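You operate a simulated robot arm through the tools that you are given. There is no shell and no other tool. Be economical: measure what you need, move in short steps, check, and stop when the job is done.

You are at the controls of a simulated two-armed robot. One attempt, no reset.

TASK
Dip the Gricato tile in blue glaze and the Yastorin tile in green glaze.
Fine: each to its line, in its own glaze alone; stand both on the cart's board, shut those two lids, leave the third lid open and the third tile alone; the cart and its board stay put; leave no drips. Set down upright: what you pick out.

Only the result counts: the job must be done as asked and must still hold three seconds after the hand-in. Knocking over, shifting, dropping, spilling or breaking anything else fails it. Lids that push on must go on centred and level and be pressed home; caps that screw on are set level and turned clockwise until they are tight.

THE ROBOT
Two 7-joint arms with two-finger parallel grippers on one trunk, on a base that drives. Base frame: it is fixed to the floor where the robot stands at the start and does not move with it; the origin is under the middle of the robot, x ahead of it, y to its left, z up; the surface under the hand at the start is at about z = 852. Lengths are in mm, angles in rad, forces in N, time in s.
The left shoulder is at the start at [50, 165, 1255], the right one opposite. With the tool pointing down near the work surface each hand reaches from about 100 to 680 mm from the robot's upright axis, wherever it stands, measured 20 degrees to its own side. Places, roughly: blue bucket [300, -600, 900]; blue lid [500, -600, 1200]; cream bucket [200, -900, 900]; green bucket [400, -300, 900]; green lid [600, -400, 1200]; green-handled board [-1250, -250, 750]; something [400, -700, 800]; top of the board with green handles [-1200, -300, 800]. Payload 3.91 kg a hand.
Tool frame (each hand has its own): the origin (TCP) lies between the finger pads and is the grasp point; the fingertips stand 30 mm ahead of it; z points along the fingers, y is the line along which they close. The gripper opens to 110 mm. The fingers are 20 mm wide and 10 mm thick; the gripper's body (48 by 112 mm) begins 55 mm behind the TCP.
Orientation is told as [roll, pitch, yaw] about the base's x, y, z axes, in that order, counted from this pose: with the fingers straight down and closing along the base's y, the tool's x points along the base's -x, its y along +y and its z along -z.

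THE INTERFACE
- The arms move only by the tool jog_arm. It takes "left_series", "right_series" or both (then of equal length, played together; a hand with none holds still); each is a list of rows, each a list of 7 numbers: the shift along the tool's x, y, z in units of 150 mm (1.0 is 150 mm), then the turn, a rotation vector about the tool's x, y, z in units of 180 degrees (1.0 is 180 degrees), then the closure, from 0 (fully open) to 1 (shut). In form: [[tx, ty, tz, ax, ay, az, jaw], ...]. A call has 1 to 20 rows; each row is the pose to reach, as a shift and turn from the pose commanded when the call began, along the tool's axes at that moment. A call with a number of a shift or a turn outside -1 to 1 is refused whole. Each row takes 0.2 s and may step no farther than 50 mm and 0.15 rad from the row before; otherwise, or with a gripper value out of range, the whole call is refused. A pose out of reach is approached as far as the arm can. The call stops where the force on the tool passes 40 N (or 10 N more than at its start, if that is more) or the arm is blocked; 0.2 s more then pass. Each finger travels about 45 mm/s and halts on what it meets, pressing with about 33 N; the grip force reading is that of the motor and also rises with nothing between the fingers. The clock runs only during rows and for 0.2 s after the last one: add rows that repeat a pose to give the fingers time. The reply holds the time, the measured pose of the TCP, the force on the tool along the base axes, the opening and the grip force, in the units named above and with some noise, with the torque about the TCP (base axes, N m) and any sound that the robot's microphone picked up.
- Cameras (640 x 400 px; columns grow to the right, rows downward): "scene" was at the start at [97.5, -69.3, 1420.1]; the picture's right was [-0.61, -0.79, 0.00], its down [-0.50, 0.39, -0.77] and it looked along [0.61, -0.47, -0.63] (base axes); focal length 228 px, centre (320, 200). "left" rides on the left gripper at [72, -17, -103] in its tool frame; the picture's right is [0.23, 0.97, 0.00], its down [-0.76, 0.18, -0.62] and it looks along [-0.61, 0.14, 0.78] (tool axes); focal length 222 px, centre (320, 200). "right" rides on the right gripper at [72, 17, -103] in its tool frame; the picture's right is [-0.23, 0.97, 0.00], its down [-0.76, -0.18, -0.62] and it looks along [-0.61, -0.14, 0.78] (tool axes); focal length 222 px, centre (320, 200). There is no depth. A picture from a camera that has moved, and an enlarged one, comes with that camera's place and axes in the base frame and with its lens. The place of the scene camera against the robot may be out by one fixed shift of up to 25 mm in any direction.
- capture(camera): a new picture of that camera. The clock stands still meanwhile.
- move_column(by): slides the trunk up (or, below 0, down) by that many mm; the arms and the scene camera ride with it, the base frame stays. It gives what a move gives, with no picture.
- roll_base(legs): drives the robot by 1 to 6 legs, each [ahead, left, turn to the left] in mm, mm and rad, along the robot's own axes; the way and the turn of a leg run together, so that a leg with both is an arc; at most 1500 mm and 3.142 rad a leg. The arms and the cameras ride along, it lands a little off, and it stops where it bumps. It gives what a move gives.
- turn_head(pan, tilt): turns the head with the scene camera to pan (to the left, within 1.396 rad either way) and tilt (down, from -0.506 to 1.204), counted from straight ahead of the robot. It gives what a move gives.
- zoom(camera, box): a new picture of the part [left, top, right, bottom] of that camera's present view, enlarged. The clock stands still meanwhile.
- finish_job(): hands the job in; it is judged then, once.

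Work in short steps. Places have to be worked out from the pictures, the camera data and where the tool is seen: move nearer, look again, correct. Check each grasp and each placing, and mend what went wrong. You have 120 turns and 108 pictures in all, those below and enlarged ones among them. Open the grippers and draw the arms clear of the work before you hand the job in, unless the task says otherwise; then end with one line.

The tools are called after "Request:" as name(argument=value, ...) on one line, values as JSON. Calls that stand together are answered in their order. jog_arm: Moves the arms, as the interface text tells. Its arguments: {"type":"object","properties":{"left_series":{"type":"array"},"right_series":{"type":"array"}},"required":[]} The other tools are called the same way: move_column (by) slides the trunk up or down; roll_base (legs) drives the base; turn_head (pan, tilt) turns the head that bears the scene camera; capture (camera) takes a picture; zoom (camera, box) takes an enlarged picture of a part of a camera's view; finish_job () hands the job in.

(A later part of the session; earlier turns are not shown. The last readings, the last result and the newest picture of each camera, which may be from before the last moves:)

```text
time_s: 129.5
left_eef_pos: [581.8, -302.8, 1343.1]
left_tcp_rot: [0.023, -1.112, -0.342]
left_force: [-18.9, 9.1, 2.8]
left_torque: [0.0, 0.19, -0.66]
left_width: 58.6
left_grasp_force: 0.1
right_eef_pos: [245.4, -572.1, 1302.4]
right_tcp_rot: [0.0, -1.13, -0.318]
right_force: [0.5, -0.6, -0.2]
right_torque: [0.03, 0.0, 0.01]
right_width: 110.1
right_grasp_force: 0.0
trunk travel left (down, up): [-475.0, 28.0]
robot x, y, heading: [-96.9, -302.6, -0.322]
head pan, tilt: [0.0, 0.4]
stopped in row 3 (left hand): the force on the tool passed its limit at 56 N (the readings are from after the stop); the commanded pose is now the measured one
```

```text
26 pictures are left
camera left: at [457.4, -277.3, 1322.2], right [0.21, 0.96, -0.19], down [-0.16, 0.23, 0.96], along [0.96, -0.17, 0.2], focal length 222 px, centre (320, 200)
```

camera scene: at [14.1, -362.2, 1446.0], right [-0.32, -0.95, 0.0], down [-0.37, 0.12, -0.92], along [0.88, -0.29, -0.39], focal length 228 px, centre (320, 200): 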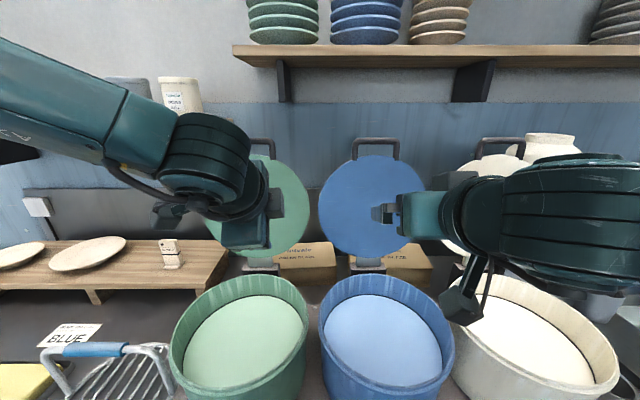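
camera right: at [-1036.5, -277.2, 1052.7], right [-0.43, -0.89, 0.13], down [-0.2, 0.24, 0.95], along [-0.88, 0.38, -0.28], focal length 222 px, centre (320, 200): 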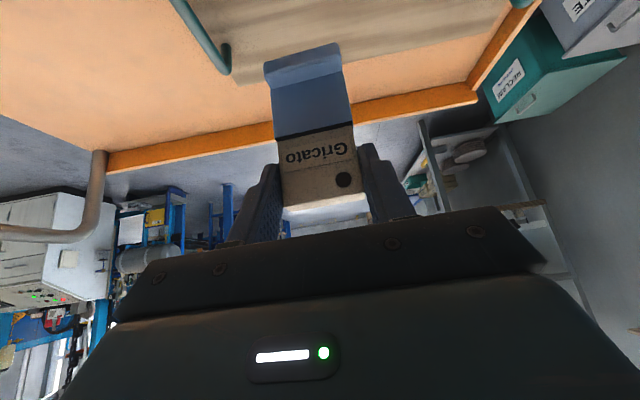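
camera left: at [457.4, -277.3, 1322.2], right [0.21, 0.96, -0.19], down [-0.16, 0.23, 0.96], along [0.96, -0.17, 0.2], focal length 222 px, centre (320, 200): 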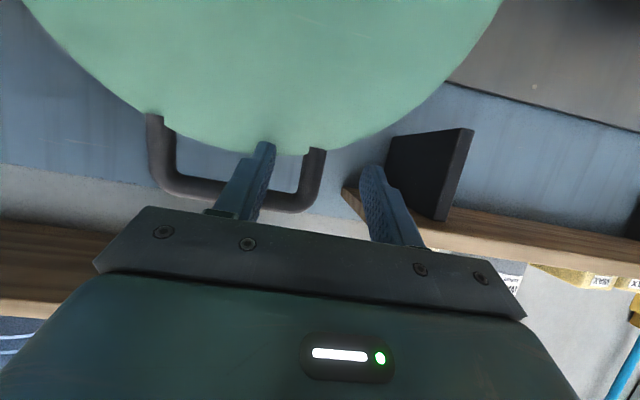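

The inner finger touched the lid face (plane ≈ u 677). The gap under the bar is small, so I back off 20, raise 9, level the tool a bit, and narrow the jaws to ~26 mm around the leg line.

Request:
jog_arm(left_series=[[0.059, 0, -0.12, 0, 0, 0, 0.45], [0.005, 0, -0.146, 0, -0.025, 0, 0.764], [0.005, 0, -0.146, 0, -0.05, 0, 0.764], [0.005, 0, -0.146, 0, -0.05, 0, 0.764], [0.005, 0, -0.146, 0, -0.05, 0, 0.764]])

Request:
capture(camera="left")

```text
time_s: 130.7
left_eef_pos: [566.4, -296.0, 1349.8]
left_tcp_rot: [0.038, -1.266, -0.357]
left_force: [-0.4, -0.8, 0.5]
left_torque: [-0.02, 0.04, -0.01]
left_width: 26.2
left_grasp_force: 0.1
right_eef_pos: [245.8, -572.4, 1301.8]
right_tcp_rot: [0.0, -1.128, -0.321]
right_force: [0.0, -0.1, 0.6]
right_torque: [-0.03, 0.0, 0.01]
right_width: 109.9
right_grasp_force: 0.1
trunk travel left (down, up): [-475.0, 28.0]
robot x, y, heading: [-97.4, -304.8, -0.318]
head pan, tilt: [0.0, 0.4]
```

```text
25 pictures are left
camera left: at [445.4, -272.8, 1309.9], right [0.24, 0.95, -0.21], down [-0.3, 0.27, 0.91], along [0.92, -0.16, 0.35], focal length 222 px, centre (320, 200)
```

left: 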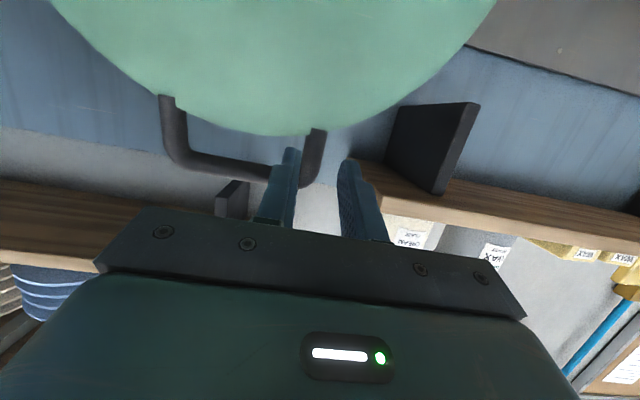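

The leg is at v≈−103, gap ≈1321–1355. Advance 33 mm, down 4, then close on the leg.

Request:
jog_arm(left_series=[[-0.02, 0, 0.11, 0, 0, 0, 0.764], [-0.04, 0, 0.218, 0, 0, 0, 0.764], [-0.04, 0, 0.218, 0, 0, 0, 0.764], [-0.04, 0, 0.218, 0, 0, 0, 1], [-0.04, 0, 0.218, 0, 0, 0, 1], [-0.04, 0, 0.218, 0, 0, 0, 1]])

Request:
capture(camera="left")

```text
time_s: 132.1
left_eef_pos: [595.3, -310.7, 1344.0]
left_tcp_rot: [0.054, -1.264, -0.378]
left_force: [-3.9, -12.2, -4.1]
left_torque: [0.74, -0.38, -0.46]
left_width: 15.4
left_grasp_force: 44.8
right_eef_pos: [244.8, -574.9, 1302.0]
right_tcp_rot: [0.005, -1.13, -0.327]
right_force: [-0.3, -0.2, -0.3]
right_torque: [0.0, -0.01, -0.02]
right_width: 109.8
right_grasp_force: 0.0
trunk travel left (down, up): [-475.0, 28.0]
robot x, y, heading: [-102.5, -304.3, -0.319]
head pan, tilt: [0.0, 0.4]
```

```text
24 pictures are left
camera left: at [475.4, -287.1, 1305.6], right [0.25, 0.95, -0.2], down [-0.3, 0.27, 0.92], along [0.92, -0.17, 0.35], focal length 222 px, centre (320, 200)
```

left: 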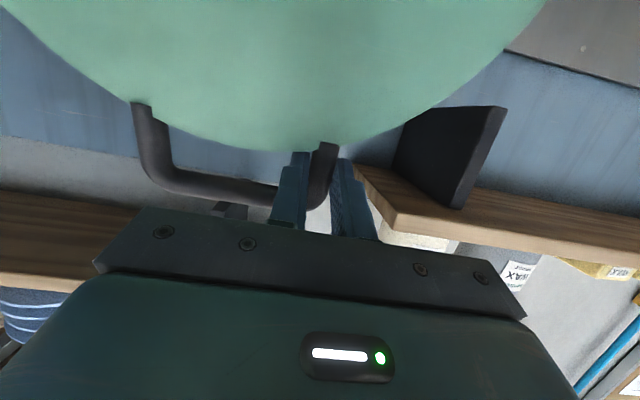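

Leg firmly gripped (15.4 mm). Pull gently along the arc, 60 mm first.

Request:
jog_arm(left_series=[[0.025, -0.006, -0.1, 0, 0, 0, 1], [0.045, -0.011, -0.2, 0, 0, 0, 1], [0.064, -0.017, -0.3, 0, 0, 0, 1], [0.083, -0.022, -0.393, 0, 0, 0, 1]])

Request:
capture(camera="scene")

```text
time_s: 133.1
left_eef_pos: [540.0, -294.2, 1347.4]
left_tcp_rot: [0.045, -1.259, -0.362]
left_force: [2.0, -11.6, -12.4]
left_torque: [0.54, -1.25, -0.37]
left_width: 15.9
left_grasp_force: 45.0
right_eef_pos: [247.1, -576.2, 1301.0]
right_tcp_rot: [0.004, -1.13, -0.323]
right_force: [-0.2, 0.4, 0.0]
right_torque: [0.03, -0.04, 0.04]
right_width: 109.9
right_grasp_force: 0.1
trunk travel left (down, up): [-475.0, 28.0]
robot x, y, heading: [-99.1, -309.2, -0.323]
head pan, tilt: [0.0, 0.4]
```

```text
23 pictures are left
camera scene: at [18.9, -364.6, 1445.2], right [-0.31, -0.95, 0.0], down [-0.37, 0.12, -0.92], along [0.87, -0.29, -0.39], focal length 228 px, centre (320, 200)
```

scene: 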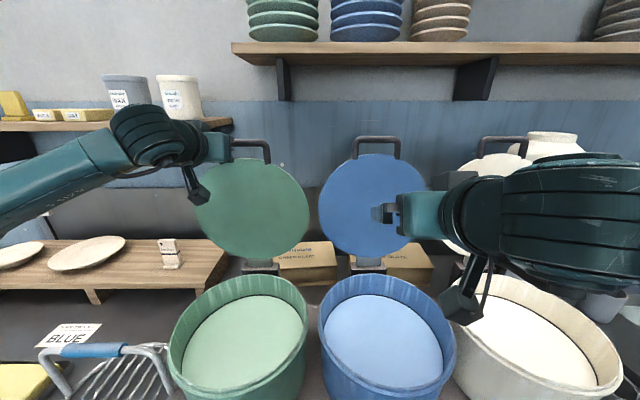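

The lid follows, near upright. I'll now use the base for the backward motion (keeping the arm extended) and the arm for lowering, in small alternating steps.

Request:
jog_arm(left_series=[[0.019, 0, 0.006, 0, 0, 0, 1]])

Request:
roll_base(legs=[[-45, 0, 0]])

Request:
jog_arm(left_series=[[0.032, 0, 0.01, 0, 0, 0, 1]])

Request:
roll_base(legs=[[-35, 0, 0]])

Request:
jog_arm(left_series=[[0.038, 0, 0.012, 0, 0, 0, 1]])

Request:
capture(camera="scene")

```text
time_s: 133.5
left_eef_pos: [537.9, -292.9, 1347.2]
left_tcp_rot: [0.044, -1.266, -0.36]
left_force: [-3.5, -8.9, -6.6]
left_torque: [1.08, 0.31, -0.07]
left_width: 15.8
left_grasp_force: 45.3
right_eef_pos: [245.6, -574.0, 1302.2]
right_tcp_rot: [0.003, -1.13, -0.323]
right_force: [-0.6, -0.1, -0.4]
right_torque: [0.0, 0.02, 0.01]
right_width: 109.9
right_grasp_force: 0.1
trunk travel left (down, up): [-475.0, 28.0]
robot x, y, heading: [-99.2, -307.0, -0.322]
head pan, tilt: [0.0, 0.4]
```

```text
time_s: 134.4
left_eef_pos: [497.0, -280.0, 1343.9]
left_tcp_rot: [0.046, -1.258, -0.362]
left_force: [-2.9, -10.9, -17.8]
left_torque: [1.32, 0.78, 0.17]
left_width: 15.7
left_grasp_force: 45.0
right_eef_pos: [204.5, -560.7, 1301.1]
right_tcp_rot: [0.003, -1.13, -0.322]
right_force: [0.9, -0.6, 0.3]
right_torque: [-0.03, 0.02, 0.01]
right_width: 110.0
right_grasp_force: 0.0
trunk travel left (down, up): [-475.0, 28.0]
robot x, y, heading: [-139.7, -291.9, -0.325]
head pan, tilt: [0.0, 0.4]
```

```text
time_s: 134.8
left_eef_pos: [494.2, -278.3, 1342.8]
left_tcp_rot: [0.049, -1.266, -0.368]
left_force: [-0.4, -3.8, 6.4]
left_torque: [0.97, -0.88, 0.08]
left_width: 15.8
left_grasp_force: 45.4
right_eef_pos: [201.9, -559.8, 1302.0]
right_tcp_rot: [0.003, -1.132, -0.322]
right_force: [0.3, 0.1, -0.4]
right_torque: [-0.01, 0.0, -0.03]
right_width: 110.1
right_grasp_force: 0.1
trunk travel left (down, up): [-475.0, 28.0]
robot x, y, heading: [-141.1, -297.3, -0.323]
head pan, tilt: [0.0, 0.4]
```

```text
time_s: 135.6
left_eef_pos: [462.7, -269.1, 1335.2]
left_tcp_rot: [0.047, -1.248, -0.365]
left_force: [-3.3, -6.3, -16.7]
left_torque: [1.47, 1.29, 0.41]
left_width: 15.9
left_grasp_force: 45.0
right_eef_pos: [171.5, -548.4, 1301.2]
right_tcp_rot: [0.001, -1.129, -0.323]
right_force: [0.3, -0.5, -0.1]
right_torque: [-0.01, -0.01, -0.03]
right_width: 110.3
right_grasp_force: 0.1
trunk travel left (down, up): [-475.0, 28.0]
robot x, y, heading: [-173.1, -280.0, -0.32]
head pan, tilt: [0.0, 0.4]
```

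```text
time_s: 136.0
left_eef_pos: [459.4, -268.5, 1333.4]
left_tcp_rot: [0.054, -1.256, -0.371]
left_force: [0.4, -1.2, 8.3]
left_torque: [0.91, -1.15, 0.26]
left_width: 15.7
left_grasp_force: 45.0
right_eef_pos: [169.3, -547.7, 1303.6]
right_tcp_rot: [0.001, -1.131, -0.324]
right_force: [0.2, -0.1, -0.2]
right_torque: [-0.04, 0.01, 0.01]
right_width: 110.0
right_grasp_force: 0.1
trunk travel left (down, up): [-475.0, 28.0]
robot x, y, heading: [-175.2, -283.2, -0.314]
head pan, tilt: [0.0, 0.4]
```

```text
22 pictures are left
camera scene: at [-59.7, -337.8, 1446.1], right [-0.31, -0.95, 0.0], down [-0.37, 0.12, -0.92], along [0.87, -0.29, -0.39], focal length 228 px, centre (320, 200)
```

scene: 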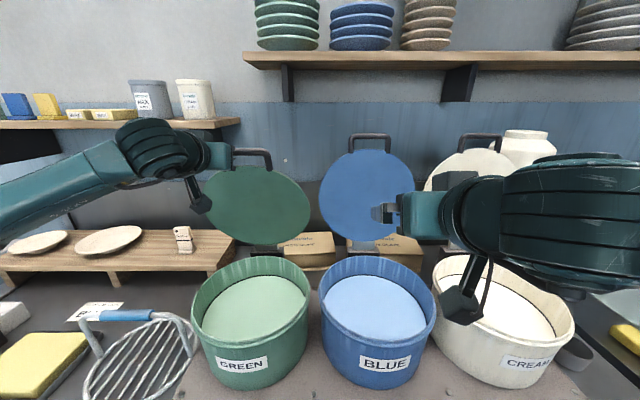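

Works well; the fitted hinge circle is clear (lid ~17° past upright). Continue gripped to ~27°, then loosen so the bar rests on the inner finger.

Request:
jog_arm(left_series=[[0.03, 0, 0.01, 0, 0, 0, 1]])

Request:
roll_base(legs=[[-26, 0, 0]])

Request:
jog_arm(left_series=[[0.07, 0, 0.022, 0, 0, 0, 1]])

Request:
roll_base(legs=[[-26, 0, 0]])

Request:
jog_arm(left_series=[[0.04, 0, 0.013, 0, 0, 0, 1]])

Request:
capture(camera="left")

```text
time_s: 136.4
left_eef_pos: [457.7, -267.5, 1333.1]
left_tcp_rot: [0.046, -1.266, -0.365]
left_force: [-4.2, 0.2, 21.6]
left_torque: [0.72, -1.42, 0.21]
left_width: 15.8
left_grasp_force: 44.8
right_eef_pos: [166.9, -547.0, 1303.5]
right_tcp_rot: [0.002, -1.133, -0.322]
right_force: [-0.4, 0.1, 0.0]
right_torque: [-0.03, 0.0, 0.0]
right_width: 110.0
right_grasp_force: 0.1
trunk travel left (down, up): [-475.0, 28.0]
robot x, y, heading: [-174.8, -281.2, -0.322]
head pan, tilt: [0.0, 0.4]
```

```text
time_s: 137.2
left_eef_pos: [435.6, -260.2, 1324.6]
left_tcp_rot: [0.045, -1.243, -0.366]
left_force: [-7.9, -2.1, 1.2]
left_torque: [0.98, 0.98, 0.44]
left_width: 16.2
left_grasp_force: 45.1
right_eef_pos: [143.5, -540.1, 1301.3]
right_tcp_rot: [0.002, -1.133, -0.323]
right_force: [0.1, 0.0, 0.4]
right_torque: [0.0, 0.02, 0.0]
right_width: 110.0
right_grasp_force: 0.2
trunk travel left (down, up): [-475.0, 28.0]
robot x, y, heading: [-199.0, -273.3, -0.319]
head pan, tilt: [0.0, 0.4]
```

```text
time_s: 137.6
left_eef_pos: [432.2, -257.9, 1322.3]
left_tcp_rot: [0.046, -1.262, -0.365]
left_force: [-10.8, 3.6, 23.1]
left_torque: [0.61, -0.8, 0.33]
left_width: 15.7
left_grasp_force: 45.0
right_eef_pos: [141.5, -539.3, 1302.2]
right_tcp_rot: [0.004, -1.132, -0.323]
right_force: [-0.1, -0.3, 0.2]
right_torque: [0.02, 0.0, -0.01]
right_width: 110.2
right_grasp_force: 0.1
trunk travel left (down, up): [-475.0, 28.0]
robot x, y, heading: [-201.2, -272.7, -0.32]
head pan, tilt: [0.0, 0.4]
```

```text
time_s: 138.5
left_eef_pos: [409.3, -250.9, 1308.9]
left_tcp_rot: [0.046, -1.235, -0.362]
left_force: [-8.5, -0.7, 2.4]
left_torque: [0.85, 1.05, 0.38]
left_width: 15.8
left_grasp_force: 45.2
right_eef_pos: [118.8, -531.4, 1302.6]
right_tcp_rot: [0.001, -1.134, -0.323]
right_force: [-0.4, -0.5, 0.2]
right_torque: [-0.02, -0.02, -0.02]
right_width: 109.9
right_grasp_force: 0.0
trunk travel left (down, up): [-475.0, 28.0]
robot x, y, heading: [-224.6, -263.3, -0.32]
head pan, tilt: [0.0, 0.4]
```

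```text
time_s: 138.9
left_eef_pos: [407.8, -250.3, 1309.0]
left_tcp_rot: [0.047, -1.247, -0.367]
left_force: [-9.2, 3.6, 13.4]
left_torque: [0.58, -0.26, 0.34]
left_width: 15.4
left_grasp_force: 44.9
right_eef_pos: [118.0, -531.6, 1302.7]
right_tcp_rot: [0.001, -1.133, -0.321]
right_force: [-1.3, 0.4, 0.2]
right_torque: [-0.03, 0.05, -0.02]
right_width: 109.9
right_grasp_force: 0.0
trunk travel left (down, up): [-475.0, 28.0]
robot x, y, heading: [-225.6, -267.3, -0.319]
head pan, tilt: [0.0, 0.4]
```

```text
21 pictures are left
camera left: at [287.6, -226.3, 1271.8], right [0.24, 0.95, -0.2], down [-0.28, 0.27, 0.92], along [0.93, -0.17, 0.33], focal length 222 px, centre (320, 200)
```

left: 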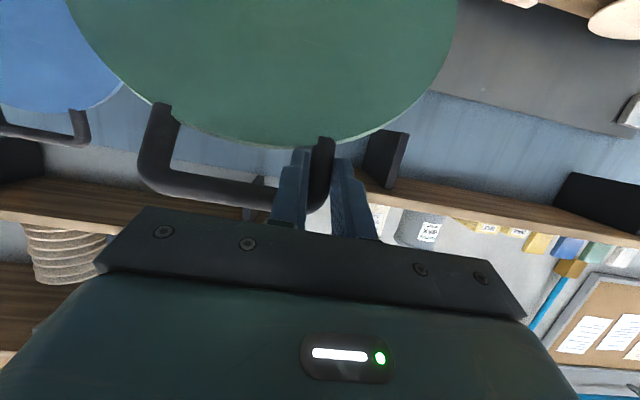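

Loosen the grip to 26 mm and see whether the lid stays or rests on the finger.

Request:
jog_arm(left_series=[[0, 0, 0, 0, 0, 0, 0.764], [0, 0, 0, 0, 0, 0, 0.764], [0, 0, 0, 0, 0, 0, 0.764]])

Request:
capture(camera="left")

```text
time_s: 139.7
left_eef_pos: [407.5, -248.7, 1307.7]
left_tcp_rot: [0.036, -1.244, -0.353]
left_force: [-8.5, 11.3, 20.1]
left_torque: [-0.29, -0.18, 0.02]
left_width: 21.8
left_grasp_force: 0.0
right_eef_pos: [117.6, -528.4, 1303.0]
right_tcp_rot: [-0.002, -1.133, -0.318]
right_force: [-0.1, 0.8, -0.5]
right_torque: [0.01, -0.02, 0.02]
right_width: 110.1
right_grasp_force: 0.0
trunk travel left (down, up): [-475.0, 28.0]
robot x, y, heading: [-223.7, -266.6, -0.316]
head pan, tilt: [0.0, 0.4]
```

```text
20 pictures are left
camera left: at [287.3, -224.2, 1271.6], right [0.24, 0.95, -0.2], down [-0.28, 0.27, 0.92], along [0.93, -0.16, 0.33], focal length 222 px, centre (320, 200)
```

left: 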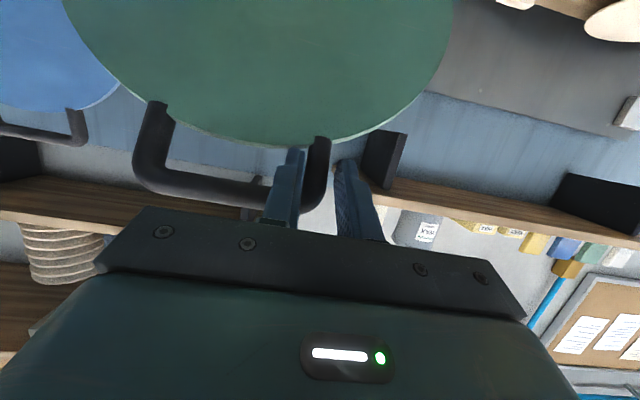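

The lid holds by itself so far; lift 4 mm to relieve and see if anything bears on the finger.

Request:
jog_arm(left_series=[[-0.025, 0, -0.008, 0, 0, 0, 0.764], [-0.025, 0, -0.008, 0, 0, 0, 0.72]])

Request:
jog_arm(left_series=[[0.005, 0, -0.016, 0, 0, 0, 0.72], [0.005, 0, -0.016, 0, 0, 0, 0.72]])

Request:
zoom(camera="left", box=[220, 100, 420, 225])

```text
time_s: 140.3
left_eef_pos: [409.5, -247.6, 1309.0]
left_tcp_rot: [0.036, -1.238, -0.35]
left_force: [-3.4, 14.4, 14.7]
left_torque: [-0.16, -0.15, 0.1]
left_width: 25.0
left_grasp_force: 0.0
right_eef_pos: [117.1, -528.1, 1302.3]
right_tcp_rot: [-0.004, -1.136, -0.317]
right_force: [-0.2, 0.5, 0.6]
right_torque: [-0.02, 0.04, 0.01]
right_width: 110.1
right_grasp_force: 0.1
trunk travel left (down, up): [-475.0, 28.0]
robot x, y, heading: [-222.7, -262.5, -0.32]
head pan, tilt: [0.0, 0.4]
```

```text
time_s: 140.9
left_eef_pos: [406.5, -248.2, 1306.9]
left_tcp_rot: [0.039, -1.237, -0.357]
left_force: [-1.6, 14.6, 12.3]
left_torque: [-0.07, -0.12, 0.13]
left_width: 24.4
left_grasp_force: 0.0
right_eef_pos: [118.9, -529.7, 1303.6]
right_tcp_rot: [-0.004, -1.132, -0.315]
right_force: [-0.9, 0.0, -0.4]
right_torque: [0.0, -0.02, 0.0]
right_width: 110.1
right_grasp_force: 0.1
trunk travel left (down, up): [-475.0, 28.0]
robot x, y, heading: [-221.5, -262.8, -0.321]
head pan, tilt: [0.0, 0.4]
```

```text
3.20 times, centred on (320, 162) of left
camera zoom: at [286.5, -223.3, 1272.4], right [0.24, 0.95, -0.2], down [-0.27, 0.26, 0.93], along [0.93, -0.16, 0.32], focal length 711 px, centre (320, 320)
```

zoom: 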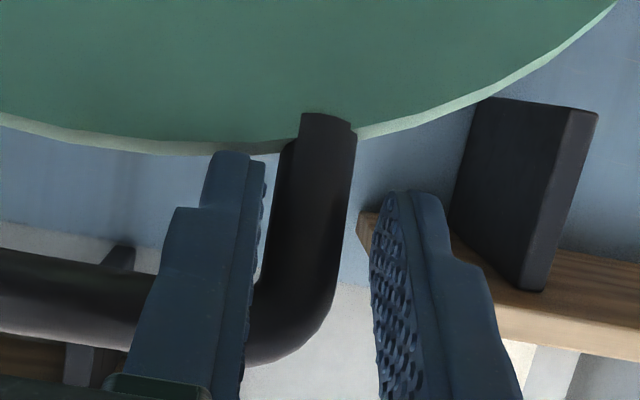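

The finger tip merely bears on the rim; the hinge has friction and holds the lid. So I withdraw, go above and hook over the bar with closed, 45°-pitched fingers to push it down along its arc.

Request:
jog_arm(left_series=[[0, 0, -0.15, 0, 0, 0, 0.7], [0, 0, -0.3, 0, 0, 0, 0.7]])

Request:
jog_arm(left_series=[[-0.1, -0.075, -0.034, 0, 0.036, 0, 1], [-0.2, -0.15, -0.068, 0, 0.072, 0, 1], [-0.3, -0.225, -0.1, 0, 0.108, 0, 1], [-0.39, -0.3, -0.136, 0, 0.144, 0, 1]])

Request:
capture(camera="left")

```text
time_s: 141.5
left_eef_pos: [367.4, -235.8, 1321.2]
left_tcp_rot: [0.04, -1.234, -0.361]
left_force: [-0.3, -0.5, 0.0]
left_torque: [-0.02, -0.03, -0.01]
left_width: 32.9
left_grasp_force: 0.1
right_eef_pos: [119.7, -530.7, 1302.0]
right_tcp_rot: [0.0, -1.132, -0.32]
right_force: [-0.3, 0.2, 0.2]
right_torque: [0.01, 0.02, -0.01]
right_width: 109.9
right_grasp_force: 0.0
trunk travel left (down, up): [-475.0, 28.0]
robot x, y, heading: [-221.7, -265.5, -0.32]
head pan, tilt: [0.0, 0.4]
```

```text
time_s: 142.5
left_eef_pos: [353.1, -282.2, 1383.8]
left_tcp_rot: [0.02, -0.78, -0.337]
left_force: [-0.1, -0.3, -0.1]
left_torque: [0.01, 0.01, 0.03]
left_width: 0.0
left_grasp_force: 33.0
right_eef_pos: [120.2, -532.5, 1301.8]
right_tcp_rot: [0.002, -1.131, -0.321]
right_force: [0.0, -0.2, -0.2]
right_torque: [0.04, 0.03, -0.01]
right_width: 110.0
right_grasp_force: 0.1
trunk travel left (down, up): [-475.0, 28.0]
robot x, y, heading: [-222.7, -264.8, -0.319]
head pan, tilt: [0.0, 0.4]
```

```text
18 pictures are left
camera left: at [230.5, -257.4, 1404.8], right [0.16, 0.98, -0.15], down [0.15, 0.12, 0.98], along [0.98, -0.17, -0.13], focal length 222 px, centre (320, 200)
```

left: 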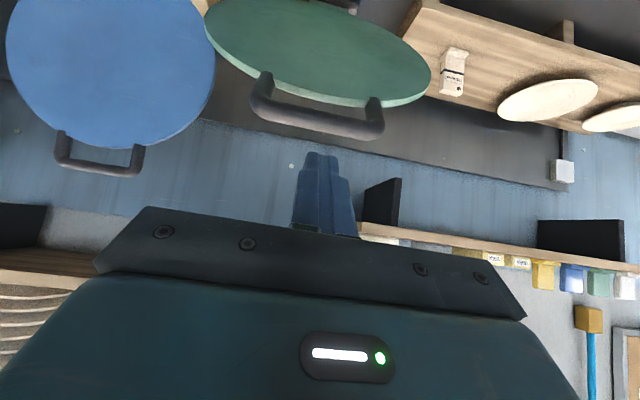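

Bar at about (471, −158, 1322). Hook over its back and push along the arc to ~45°.

Request:
jog_arm(left_series=[[-0.152, 0, 0.178, 0, 0, 0, 1], [-0.266, 0, 0.376, 0, 0, 0, 1], [-0.163, 0, 0.423, 0, 0, 0, 1], [-0.1, 0, 0.42, 0, 0, 0, 1], [-0.05, 0, 0.414, 0, 0, 0, 1], [0.08, 0, 0.37, 0, 0, 0, 1], [0.21, 0, 0.326, 0, 0, 0, 1], [0.31, 0, 0.312, 0, 0, 0, 1], [0.408, 0, 0.299, 0, 0, 0, 1], [0.51, 0, 0.297, 0, 0, 0, 1], [0.611, 0, 0.296, 0, 0, 0, 1]])

Request:
capture(camera="left")

```text
time_s: 144.9
left_eef_pos: [323.9, -267.6, 1286.0]
left_tcp_rot: [0.019, -0.781, -0.336]
left_force: [-0.7, 0.4, -0.2]
left_torque: [0.04, 0.01, -0.02]
left_width: 0.0
left_grasp_force: 32.5
right_eef_pos: [119.7, -530.3, 1301.5]
right_tcp_rot: [0.001, -1.132, -0.318]
right_force: [-0.4, 0.1, 0.2]
right_torque: [-0.03, 0.0, -0.02]
right_width: 110.1
right_grasp_force: 0.0
trunk travel left (down, up): [-475.0, 28.0]
robot x, y, heading: [-221.0, -269.1, -0.32]
head pan, tilt: [0.0, 0.4]
```

```text
17 pictures are left
camera left: at [199.3, -243.7, 1307.6], right [0.15, 0.98, -0.15], down [0.15, 0.12, 0.98], along [0.98, -0.17, -0.13], focal length 222 px, centre (320, 200)
```

left: 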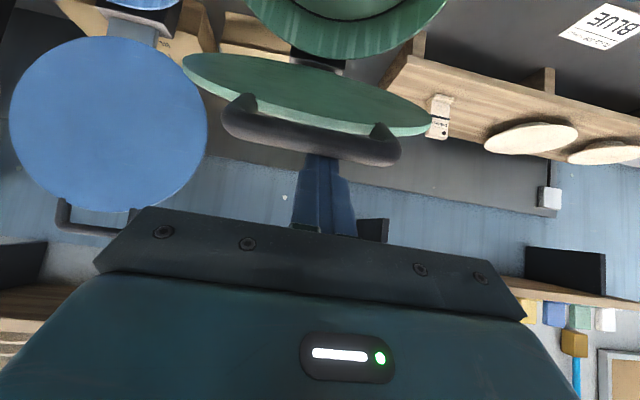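

Following nicely with almost no force. Continue to ~70°.

Request:
jog_arm(left_series=[[0.1, 0, 0.0, 0, 0, 0, 1], [0.2, 0, 0.003, 0, 0, 0, 1], [0.3, 0, 0.008, 0, 0, 0, 1], [0.4, 0, 0.016, 0, 0, 0, 1], [0.5, 0, 0.038, 0, 0, 0, 1], [0.6, 0, 0.065, 0, 0, 0, 1], [0.7, 0, 0.094, 0, 0, 0, 1], [0.791, 0, 0.127, 0, 0, 0, 1], [0.885, 0, 0.165, 0, 0, 0, 1], [0.979, 0, 0.204, 0, 0, 0, 1]])

Request:
capture(camera="left")

```text
time_s: 147.1
left_eef_pos: [244.6, -240.1, 1161.3]
left_tcp_rot: [0.019, -0.781, -0.334]
left_force: [0.2, -0.5, 0.7]
left_torque: [0.0, -0.01, 0.01]
left_width: 0.0
left_grasp_force: 32.7
right_eef_pos: [120.2, -531.1, 1302.1]
right_tcp_rot: [-0.001, -1.133, -0.32]
right_force: [0.6, 0.9, -0.1]
right_torque: [0.02, -0.02, -0.02]
right_width: 110.2
right_grasp_force: 0.2
trunk travel left (down, up): [-475.0, 28.0]
robot x, y, heading: [-221.4, -267.6, -0.319]
head pan, tilt: [0.0, 0.4]
```

```text
16 pictures are left
camera left: at [121.1, -216.4, 1182.6], right [0.15, 0.98, -0.15], down [0.15, 0.12, 0.98], along [0.98, -0.17, -0.12], focal length 222 px, centre (320, 200)
```

left: 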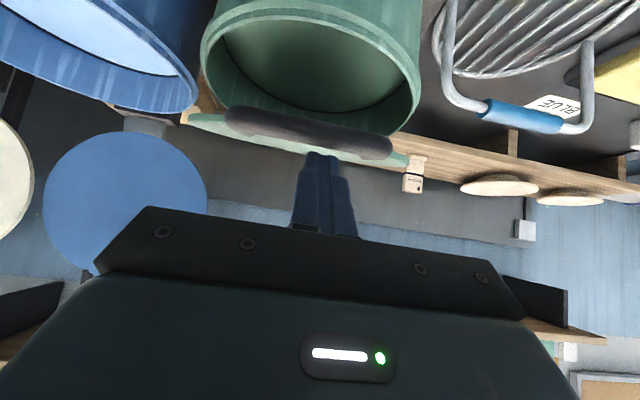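

Continue down to nearly closed.

Request:
jog_arm(left_series=[[0.09, 0, 0.05, 0, 0, 0, 1], [0.18, 0, 0.1, 0, 0, 0, 1], [0.27, 0, 0.155, 0, 0, 0, 1], [0.352, 0, 0.205, 0, 0, 0, 1], [0.43, 0, 0.27, 0, 0, 0, 1], [0.51, 0, 0.335, 0, 0, 0, 1], [0.59, 0, 0.4, 0, 0, 0, 1], [0.625, 0, 0.435, 0, 0, 0, 1]])

Request:
capture(camera="scene")

```text
time_s: 148.8
left_eef_pos: [226.6, -232.8, 1064.0]
left_tcp_rot: [0.013, -0.817, -0.329]
left_force: [-16.8, 7.3, 19.6]
left_torque: [0.01, 0.17, 0.17]
left_width: 0.2
left_grasp_force: 33.2
right_eef_pos: [116.5, -530.0, 1303.2]
right_tcp_rot: [0.0, -1.133, -0.32]
right_force: [-0.1, -0.3, -0.1]
right_torque: [0.0, 0.01, -0.05]
right_width: 110.1
right_grasp_force: 0.0
trunk travel left (down, up): [-475.0, 28.0]
robot x, y, heading: [-227.4, -267.2, -0.322]
head pan, tilt: [0.0, 0.4]
stopped in row 8 (left hand): the force on the tool passed its limit at 47 N (the readings are from after the stop); the commanded pose is now the measured one
```

```text
15 pictures are left
camera scene: at [-111.9, -318.9, 1446.2], right [-0.31, -0.95, 0.0], down [-0.37, 0.12, -0.92], along [0.88, -0.29, -0.39], focal length 228 px, centre (320, 200)
```

scene: 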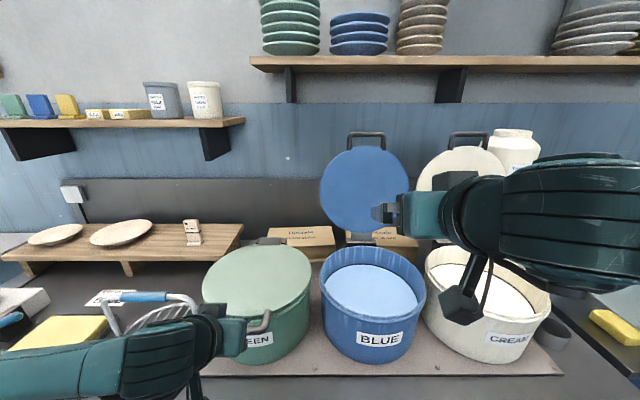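

The green lid is down. Lift the hand off and zoom to check seating.

Request:
jog_arm(left_series=[[-0.14, 0, -0.14, 0, 0, 0, 1], [-0.28, 0, -0.28, 0, 0, 0, 1], [-0.42, 0, -0.42, 0, 0, 0, 1]])

Request:
zoom(camera="scene", box=[190, 220, 440, 376])

Request:
capture(camera="left")

```text
time_s: 149.6
left_eef_pos: [226.5, -233.7, 1150.9]
left_tcp_rot: [0.016, -0.809, -0.332]
left_force: [-0.4, -0.6, -0.2]
left_torque: [0.01, 0.01, -0.03]
left_width: 0.0
left_grasp_force: 32.3
right_eef_pos: [120.4, -531.7, 1302.0]
right_tcp_rot: [-0.002, -1.13, -0.321]
right_force: [-0.1, 0.0, 0.2]
right_torque: [-0.05, 0.0, 0.0]
right_width: 110.1
right_grasp_force: 0.1
trunk travel left (down, up): [-475.0, 28.0]
robot x, y, heading: [-222.5, -263.0, -0.317]
head pan, tilt: [0.0, 0.4]
```

```text
2.56 times, centred on (315, 298) of scene
camera zoom: at [-108.3, -320.9, 1445.5], right [-0.31, -0.95, 0.0], down [-0.37, 0.12, -0.92], along [0.87, -0.29, -0.39], focal length 584 px, centre (333, -51)
```

zoom: 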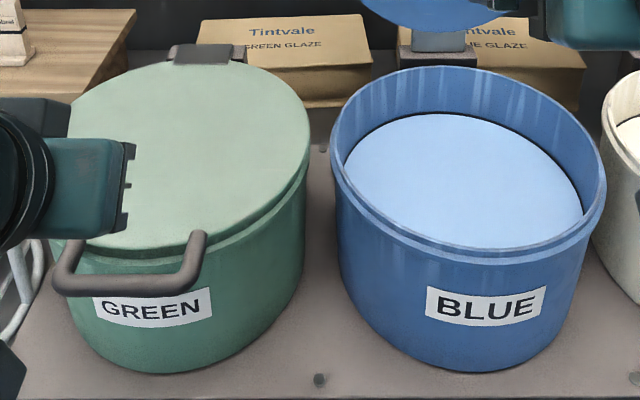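

```text
13 pictures are left
camera left: at [103.0, -209.6, 1168.4], right [0.16, 0.98, -0.15], down [0.12, 0.13, 0.98], along [0.98, -0.17, -0.1], focal length 222 px, centre (320, 200)
```

left: 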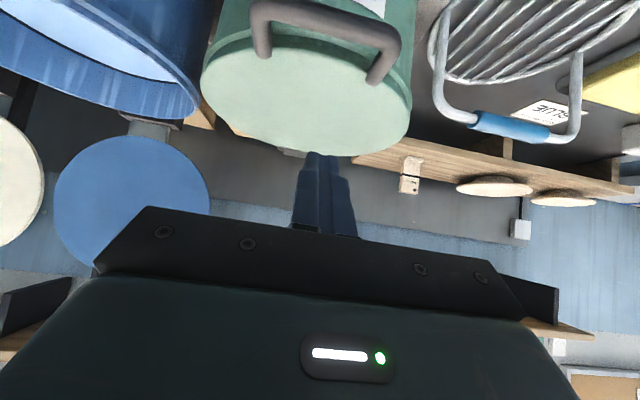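

Green lid is fully shut. Now blue: drive in again, and prepare the right hand with closed fingers at 45° to hook over the blue handle bar directly (the hinge holds by friction).

Request:
jog_arm(left_series=[[-0.15, 0.1, -0.15, 0, 0, 0, 1], [-0.3, 0.2, -0.3, 0, 0, 0, 1], [-0.42, 0.3, -0.42, 0, 0, 0, 1]], right_series=[[0, 0, 0, 0, 0.037, 0, 0.5], [0, 0, 0, 0, 0.074, 0, 1], [0, 0, 0, 0, 0.11, 0, 1]])

Request:
roll_base(legs=[[143, 0, 0]])

Request:
jog_arm(right_series=[[-0.19, -0.015, -0.05, 0, 0, 0, 1], [-0.38, -0.03, -0.1, 0, 0, 0, 1], [-0.57, -0.05, -0.15, 0, 0, 0, 1], [-0.75, -0.05, -0.2, 0, 0, 0, 1]])

Request:
jog_arm(right_series=[[-0.15, 0, 0.15, 0, 0, 0, 1], [-0.3, 0, 0.3, 0, 0, 0, 1], [-0.45, 0, 0.45, 0, 0, 0, 1]])

Request:
capture(camera="right")

```text
time_s: 150.4
left_eef_pos: [238.4, -191.4, 1240.8]
left_tcp_rot: [0.016, -0.809, -0.331]
left_force: [0.9, -0.2, -0.3]
left_torque: [-0.01, 0.02, 0.0]
left_width: 0.1
left_grasp_force: 33.3
right_eef_pos: [119.7, -530.3, 1301.8]
right_tcp_rot: [0.0, -0.784, -0.319]
right_force: [0.2, -0.2, -0.1]
right_torque: [0.01, 0.01, -0.01]
right_width: 40.1
right_grasp_force: 0.0
trunk travel left (down, up): [-475.0, 28.0]
robot x, y, heading: [-226.5, -264.0, -0.318]
head pan, tilt: [0.0, 0.4]
```

```text
time_s: 151.8
left_eef_pos: [374.6, -238.6, 1240.3]
left_tcp_rot: [0.017, -0.809, -0.331]
left_force: [0.7, 0.0, 0.9]
left_torque: [0.01, -0.01, 0.05]
left_width: 0.1
left_grasp_force: 32.9
right_eef_pos: [256.0, -575.2, 1300.6]
right_tcp_rot: [0.001, -0.783, -0.321]
right_force: [0.5, -0.3, -0.5]
right_torque: [0.03, 0.02, -0.02]
right_width: 0.3
right_grasp_force: 33.3
trunk travel left (down, up): [-475.0, 28.0]
robot x, y, heading: [-86.3, -310.8, -0.315]
head pan, tilt: [0.0, 0.4]
```

```text
time_s: 152.8
left_eef_pos: [374.3, -235.6, 1240.7]
left_tcp_rot: [0.014, -0.81, -0.333]
left_force: [1.2, -0.4, 0.3]
left_torque: [0.0, -0.02, 0.01]
left_width: 0.3
left_grasp_force: 32.8
right_eef_pos: [308.6, -601.6, 1402.9]
right_tcp_rot: [-0.001, -0.787, -0.319]
right_force: [0.2, -0.2, -0.8]
right_torque: [0.01, 0.0, 0.01]
right_width: 0.4
right_grasp_force: 32.6
trunk travel left (down, up): [-475.0, 28.0]
robot x, y, heading: [-87.8, -311.0, -0.323]
head pan, tilt: [0.0, 0.4]
```

```text
time_s: 153.6
left_eef_pos: [373.9, -236.4, 1239.7]
left_tcp_rot: [0.016, -0.808, -0.332]
left_force: [0.0, 0.1, -0.1]
left_torque: [0.02, -0.01, 0.0]
left_width: 0.0
left_grasp_force: 32.8
right_eef_pos: [400.5, -632.0, 1402.6]
right_tcp_rot: [-0.002, -0.786, -0.318]
right_force: [0.0, -0.4, -0.2]
right_torque: [0.01, 0.01, 0.02]
right_width: 0.0
right_grasp_force: 32.8
trunk travel left (down, up): [-475.0, 28.0]
robot x, y, heading: [-89.7, -308.8, -0.318]
head pan, tilt: [0.0, 0.4]
```

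```text
12 pictures are left
camera right: at [287.0, -577.4, 1424.5], right [0.46, 0.87, 0.16], down [0.04, -0.2, 0.98], along [0.89, -0.44, -0.12], focal length 222 px, centre (320, 200)
```

right: 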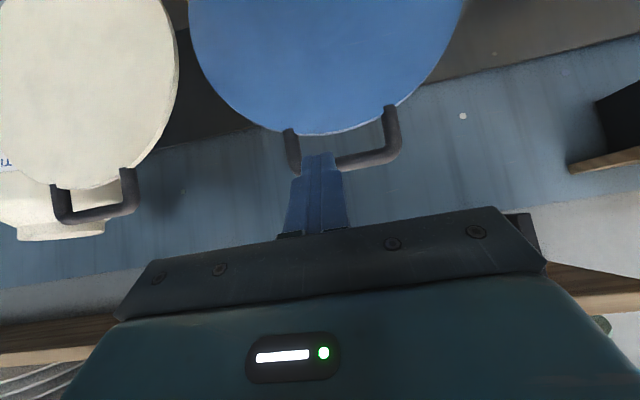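

Blue bar centred at v≈−458, z≈1362. Move the closed fingers over and beyond it, then down behind.

Request:
jog_arm(right_series=[[-0.19, 0.02, 0.16, 0, 0, 0, 1], [-0.37, 0.04, 0.33, 0, 0, 0, 1], [-0.54, 0.06, 0.5, 0, 0, 0, 1], [-0.697, 0.08, 0.669, 0, 0, 0, 1]])

Request:
jog_arm(right_series=[[0.055, 0, 0.055, 0, 0, 0, 1], [0.11, 0, 0.11, 0, 0, 0, 1]])

Request:
capture(camera="right")

```text
time_s: 154.6
left_eef_pos: [374.8, -236.2, 1239.3]
left_tcp_rot: [0.014, -0.807, -0.329]
left_force: [0.2, 0.1, 0.6]
left_torque: [-0.04, -0.03, 0.0]
left_width: 0.0
left_grasp_force: 32.6
right_eef_pos: [541.7, -664.7, 1407.2]
right_tcp_rot: [-0.005, -0.786, -0.314]
right_force: [0.6, -0.4, -0.2]
right_torque: [0.01, 0.04, -0.03]
right_width: 0.3
right_grasp_force: 33.0
trunk travel left (down, up): [-475.0, 28.0]
robot x, y, heading: [-88.3, -310.6, -0.316]
head pan, tilt: [0.0, 0.4]
```

```text
time_s: 155.2
left_eef_pos: [373.3, -237.4, 1240.0]
left_tcp_rot: [0.017, -0.809, -0.331]
left_force: [-0.6, -0.5, -0.6]
left_torque: [0.01, 0.01, 0.0]
left_width: 0.0
left_grasp_force: 33.6
right_eef_pos: [540.3, -665.9, 1382.2]
right_tcp_rot: [0.0, -0.785, -0.32]
right_force: [0.4, -0.1, -0.7]
right_torque: [0.02, 0.02, -0.03]
right_width: 0.4
right_grasp_force: 32.7
trunk travel left (down, up): [-475.0, 28.0]
robot x, y, heading: [-90.9, -308.1, -0.318]
head pan, tilt: [0.0, 0.4]
```

```text
11 pictures are left
camera right: at [426.8, -611.7, 1405.0], right [0.46, 0.87, 0.16], down [0.04, -0.2, 0.98], along [0.89, -0.44, -0.12], focal length 222 px, centre (320, 200)
```

right: 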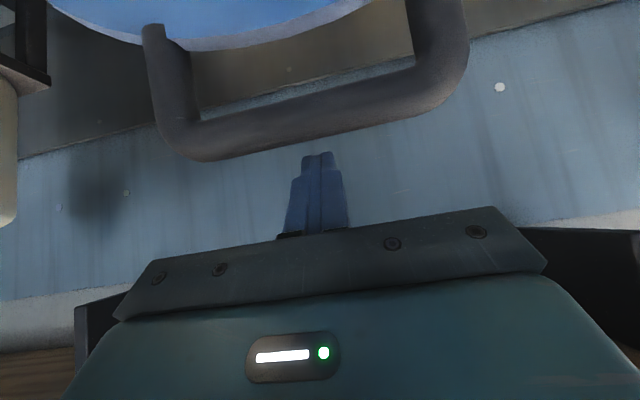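

Fingers are behind the blue bar (bar ≈(692,1360)). Pull along the arc to ~22° past upright.

Request:
jog_arm(right_series=[[0.132, 0, -0.132, 0, 0, 0, 1], [0.203, 0, -0.221, 0, 0, 0, 1], [0.288, 0, -0.325, 0, 0, 0, 1], [0.382, 0, -0.429, 0, 0, 0, 1], [0.478, 0, -0.521, 0, 0, 0, 1], [0.582, 0, -0.606, 0, 0, 0, 1], [0.688, 0, -0.688, 0, 0, 0, 1], [0.815, 0, -0.768, 0, 0, 0, 1], [0.947, 0, -0.844, 0, 0, 0, 1]])

Request:
capture(camera="right")

```text
time_s: 157.2
left_eef_pos: [373.8, -236.4, 1240.0]
left_tcp_rot: [0.015, -0.81, -0.333]
left_force: [-0.9, -0.8, 0.3]
left_torque: [0.0, 0.01, 0.02]
left_width: 0.0
left_grasp_force: 33.1
right_eef_pos: [357.6, -605.7, 1371.5]
right_tcp_rot: [0.0, -0.784, -0.321]
right_force: [-0.5, 0.2, 0.1]
right_torque: [0.0, -0.03, 0.02]
right_width: 0.0
right_grasp_force: 32.9
trunk travel left (down, up): [-475.0, 28.0]
robot x, y, heading: [-91.6, -312.3, -0.319]
head pan, tilt: [0.0, 0.4]
```

```text
10 pictures are left
camera right: at [245.5, -551.4, 1393.7], right [0.46, 0.87, 0.16], down [0.04, -0.2, 0.98], along [0.89, -0.44, -0.12], focal length 222 px, centre (320, 200)
```

right: 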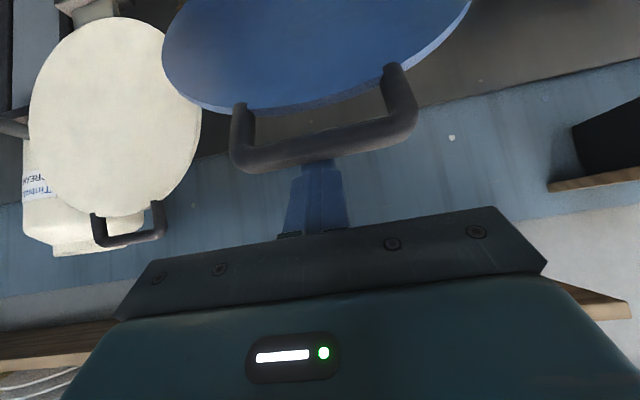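

The blue lid follows. Lift off, back the base 130 mm, re-hook behind the bar, and continue to ~32°.

Request:
jog_arm(right_series=[[-0.118, 0, -0.118, 0, 0, 0, 1], [-0.236, 0, -0.236, 0, 0, 0, 1]])

Request:
roll_base(legs=[[-130, 0, 0]])

Request:
jog_arm(right_series=[[-0.2, 0, 0.2, 0, 0, 0, 1], [-0.4, 0, 0.4, 0, 0, 0, 1], [-0.55, 0, 0.55, 0, 0, 0, 1], [-0.683, 0, 0.683, 0, 0, 0, 1]])

Request:
capture(camera="right")

```text
time_s: 157.8
left_eef_pos: [374.9, -236.5, 1240.0]
left_tcp_rot: [0.016, -0.809, -0.332]
left_force: [0.5, 0.6, 0.0]
left_torque: [0.0, 0.03, 0.01]
left_width: 0.0
left_grasp_force: 32.5
right_eef_pos: [360.1, -605.8, 1421.9]
right_tcp_rot: [0.0, -0.787, -0.322]
right_force: [1.2, -0.4, -0.3]
right_torque: [0.01, -0.03, 0.02]
right_width: 0.2
right_grasp_force: 33.6
trunk travel left (down, up): [-475.0, 28.0]
robot x, y, heading: [-86.6, -309.9, -0.315]
head pan, tilt: [0.0, 0.4]
```

```text
time_s: 159.0
left_eef_pos: [250.2, -196.4, 1240.6]
left_tcp_rot: [0.017, -0.811, -0.331]
left_force: [-0.6, 1.2, -0.3]
left_torque: [0.02, -0.03, 0.05]
left_width: 0.0
left_grasp_force: 33.2
right_eef_pos: [236.4, -565.1, 1420.7]
right_tcp_rot: [0.001, -0.785, -0.32]
right_force: [-0.5, -0.1, 1.0]
right_torque: [-0.02, -0.01, 0.0]
right_width: 0.0
right_grasp_force: 32.7
trunk travel left (down, up): [-475.0, 28.0]
robot x, y, heading: [-210.2, -269.9, -0.32]
head pan, tilt: [0.0, 0.4]
```

```text
time_s: 160.0
left_eef_pos: [251.5, -196.4, 1240.6]
left_tcp_rot: [0.015, -0.809, -0.332]
left_force: [1.0, 1.1, 0.3]
left_torque: [0.0, -0.01, 0.0]
left_width: 0.2
left_grasp_force: 32.5
right_eef_pos: [376.1, -610.1, 1422.0]
right_tcp_rot: [-0.001, -0.787, -0.319]
right_force: [-0.3, -0.4, 0.3]
right_torque: [0.01, -0.01, -0.01]
right_width: 0.1
right_grasp_force: 33.1
trunk travel left (down, up): [-475.0, 28.0]
robot x, y, heading: [-210.8, -270.6, -0.32]
head pan, tilt: [0.0, 0.4]
```

```text
9 pictures are left
camera right: at [262.2, -555.8, 1444.2], right [0.46, 0.87, 0.16], down [0.04, -0.2, 0.98], along [0.89, -0.44, -0.12], focal length 222 px, centre (320, 200)
```

right: 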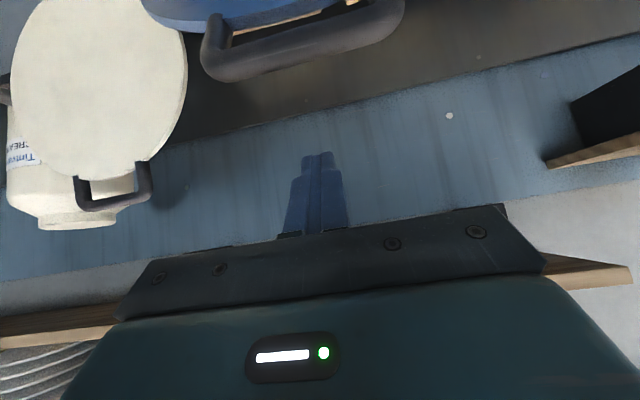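

Bar at ≈(535,1348), fingers above and behind it. Come down behind it and continue along the arc to ~58°.

Request:
jog_arm(right_series=[[0.222, 0, 0.118, 0, 0, 0, 1], [0.287, 0, 0.165, 0, 0, 0, 1], [0.424, 0, 0.104, 0, 0, 0, 1], [0.57, 0, 0.052, 0, 0, 0, 1], [0.707, 0, 0.009, 0, 0, 0, 1], [0.844, 0, -0.024, 0, 0, 0, 1], [0.985, 0, -0.052, 0, 0, 0, 1]])

Request:
jog_arm(right_series=[[0.1, 0, -0.02, 0, 0, 0, 1], [0.2, 0, -0.035, 0, 0, 0, 1], [0.306, 0, -0.043, 0, 0, 0, 1], [0.457, 0, -0.048, 0, 0, 0, 1], [0.613, 0, -0.036, 0, 0, 0, 1], [0.778, 0, -0.012, 0, 0, 0, 1], [0.943, 0, 0.02, 0, 0, 0, 1]])

Request:
capture(camera="right")

```text
time_s: 161.6
left_eef_pos: [251.1, -196.5, 1240.5]
left_tcp_rot: [0.016, -0.81, -0.332]
left_force: [0.0, -0.4, 0.6]
left_torque: [0.05, 0.03, 0.01]
left_width: 0.3
left_grasp_force: 33.1
right_eef_pos: [269.6, -576.9, 1321.6]
right_tcp_rot: [0.002, -0.787, -0.321]
right_force: [0.2, -0.2, 0.8]
right_torque: [0.02, -0.01, 0.0]
right_width: 0.0
right_grasp_force: 33.1
trunk travel left (down, up): [-475.0, 28.0]
robot x, y, heading: [-208.6, -268.8, -0.318]
head pan, tilt: [0.0, 0.4]
```

```text
time_s: 163.2
left_eef_pos: [250.5, -195.9, 1240.3]
left_tcp_rot: [0.015, -0.81, -0.332]
left_force: [-0.3, -0.5, -0.4]
left_torque: [0.02, 0.01, -0.02]
left_width: 0.1
left_grasp_force: 32.9
right_eef_pos: [178.2, -545.8, 1219.6]
right_tcp_rot: [-0.001, -0.786, -0.319]
right_force: [0.5, -0.1, -0.2]
right_torque: [0.02, 0.02, -0.02]
right_width: 0.0
right_grasp_force: 32.6
trunk travel left (down, up): [-475.0, 28.0]
robot x, y, heading: [-214.5, -267.4, -0.319]
head pan, tilt: [0.0, 0.4]
```

```text
8 pictures are left
camera right: at [63.9, -490.3, 1242.3], right [0.46, 0.87, 0.16], down [0.04, -0.2, 0.98], along [0.89, -0.44, -0.12], focal length 222 px, centre (320, 200)
```

right: 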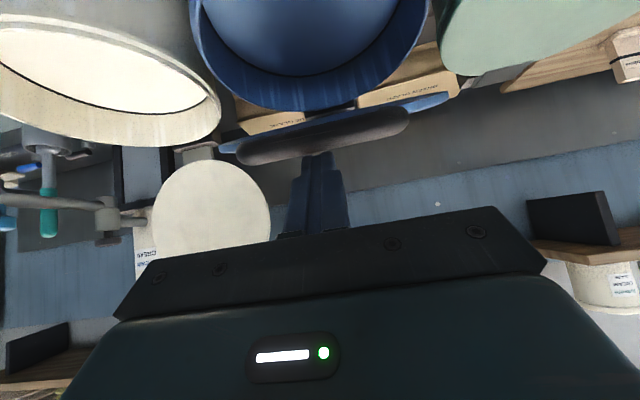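

Still tracking well at about 60°. Finish the arc down to closed.

Request:
jog_arm(right_series=[[0.108, 0, 0.033, 0, 0, 0, 1], [0.19, 0, 0.06, 0, 0, 0, 1], [0.264, 0, 0.085, 0, 0, 0, 1], [0.34, 0, 0.115, 0, 0, 0, 1], [0.41, 0, 0.146, 0, 0, 0, 1], [0.48, 0, 0.184, 0, 0, 0, 1], [0.551, 0, 0.222, 0, 0, 0, 1], [0.62, 0, 0.262, 0, 0, 0, 1], [0.688, 0, 0.302, 0, 0, 0, 1], [0.75, 0, 0.342, 0, 0, 0, 1], [0.806, 0, 0.382, 0, 0, 0, 1], [0.865, 0, 0.422, 0, 0, 0, 1], [0.924, 0, 0.462, 0, 0, 0, 1], [0.967, 0, 0.485, 0, 0, 0, 1]])

Request:
capture(camera="scene")

```text
time_s: 166.2
left_eef_pos: [250.7, -195.9, 1241.2]
left_tcp_rot: [0.015, -0.808, -0.332]
left_force: [-0.1, 0.2, 0.1]
left_torque: [0.0, -0.02, 0.0]
left_width: 0.0
left_grasp_force: 32.8
right_eef_pos: [129.7, -529.7, 1066.8]
right_tcp_rot: [0.002, -0.785, -0.323]
right_force: [0.6, -0.2, -0.1]
right_torque: [0.0, 0.01, -0.03]
right_width: 0.3
right_grasp_force: 32.3
trunk travel left (down, up): [-475.0, 28.0]
robot x, y, heading: [-215.5, -270.2, -0.324]
head pan, tilt: [0.0, 0.4]
```

```text
7 pictures are left
camera scene: at [-95.9, -324.8, 1445.6], right [-0.31, -0.95, 0.0], down [-0.37, 0.12, -0.92], along [0.87, -0.29, -0.39], focal length 228 px, centre (320, 200)
```

scene: 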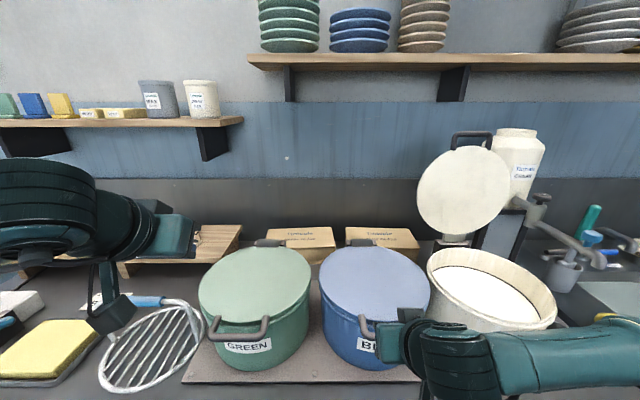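

Almost closed, no force yet. Press down a few more millimetres until it seats.

Request:
jog_arm(right_series=[[0.01, 0, 0.01, 0, 0, 0, 1], [0.019, 0, 0.019, 0, 0, 0, 1], [0.028, 0, 0.028, 0, 0, 0, 1], [0.038, 0, 0.038, 0, 0, 0, 1]])

Request:
jog_arm(right_series=[[0.01, 0, 0.01, 0, 0, 0, 1], [0.019, 0, 0.019, 0, 0, 0, 1], [0.028, 0, 0.028, 0, 0, 0, 1]])

Request:
zoom(camera="scene", box=[190, 225, 450, 385])

```text
time_s: 167.2
left_eef_pos: [249.2, -195.1, 1241.6]
left_tcp_rot: [0.013, -0.811, -0.332]
left_force: [-0.5, 0.0, -0.2]
left_torque: [0.0, -0.02, -0.04]
left_width: 0.2
left_grasp_force: 32.9
right_eef_pos: [127.8, -528.6, 1063.5]
right_tcp_rot: [0.002, -0.796, -0.324]
right_force: [-7.3, 0.1, 28.3]
right_torque: [-0.01, -0.3, -0.08]
right_width: 0.0
right_grasp_force: 33.1
trunk travel left (down, up): [-475.0, 28.0]
robot x, y, heading: [-214.5, -270.3, -0.319]
head pan, tilt: [0.0, 0.4]
```

```text
time_s: 167.7
left_eef_pos: [248.8, -196.5, 1241.2]
left_tcp_rot: [0.015, -0.811, -0.331]
left_force: [0.2, 0.2, 0.9]
left_torque: [0.04, 0.0, 0.0]
left_width: 0.1
left_grasp_force: 33.2
right_eef_pos: [127.4, -528.3, 1062.2]
right_tcp_rot: [0.008, -0.803, -0.324]
right_force: [-14.2, 2.0, 16.3]
right_torque: [-0.04, 0.14, 0.12]
right_width: 0.0
right_grasp_force: 33.3
trunk travel left (down, up): [-475.0, 28.0]
robot x, y, heading: [-211.4, -271.4, -0.319]
head pan, tilt: [0.0, 0.4]
stopped in row 2 (right hand): the force on the tool passed its limit at 41 N (the readings are from after the stop); the commanded pose is now the measured one
```

```text
2.46 times, centred on (320, 305) of scene
camera zoom: at [-99.5, -324.2, 1445.6], right [-0.31, -0.95, 0.0], down [-0.37, 0.12, -0.92], along [0.88, -0.29, -0.39], focal length 561 px, centre (320, -58)
```

zoom: 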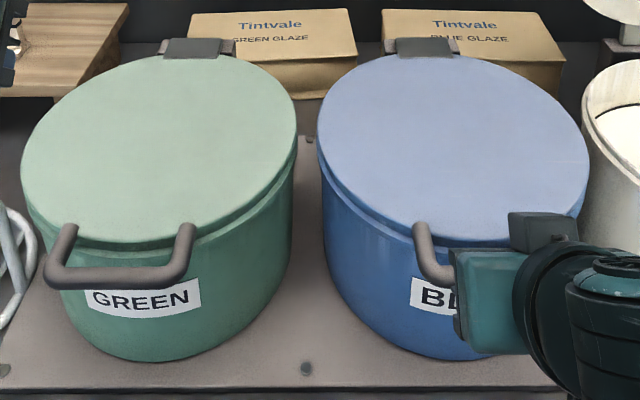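

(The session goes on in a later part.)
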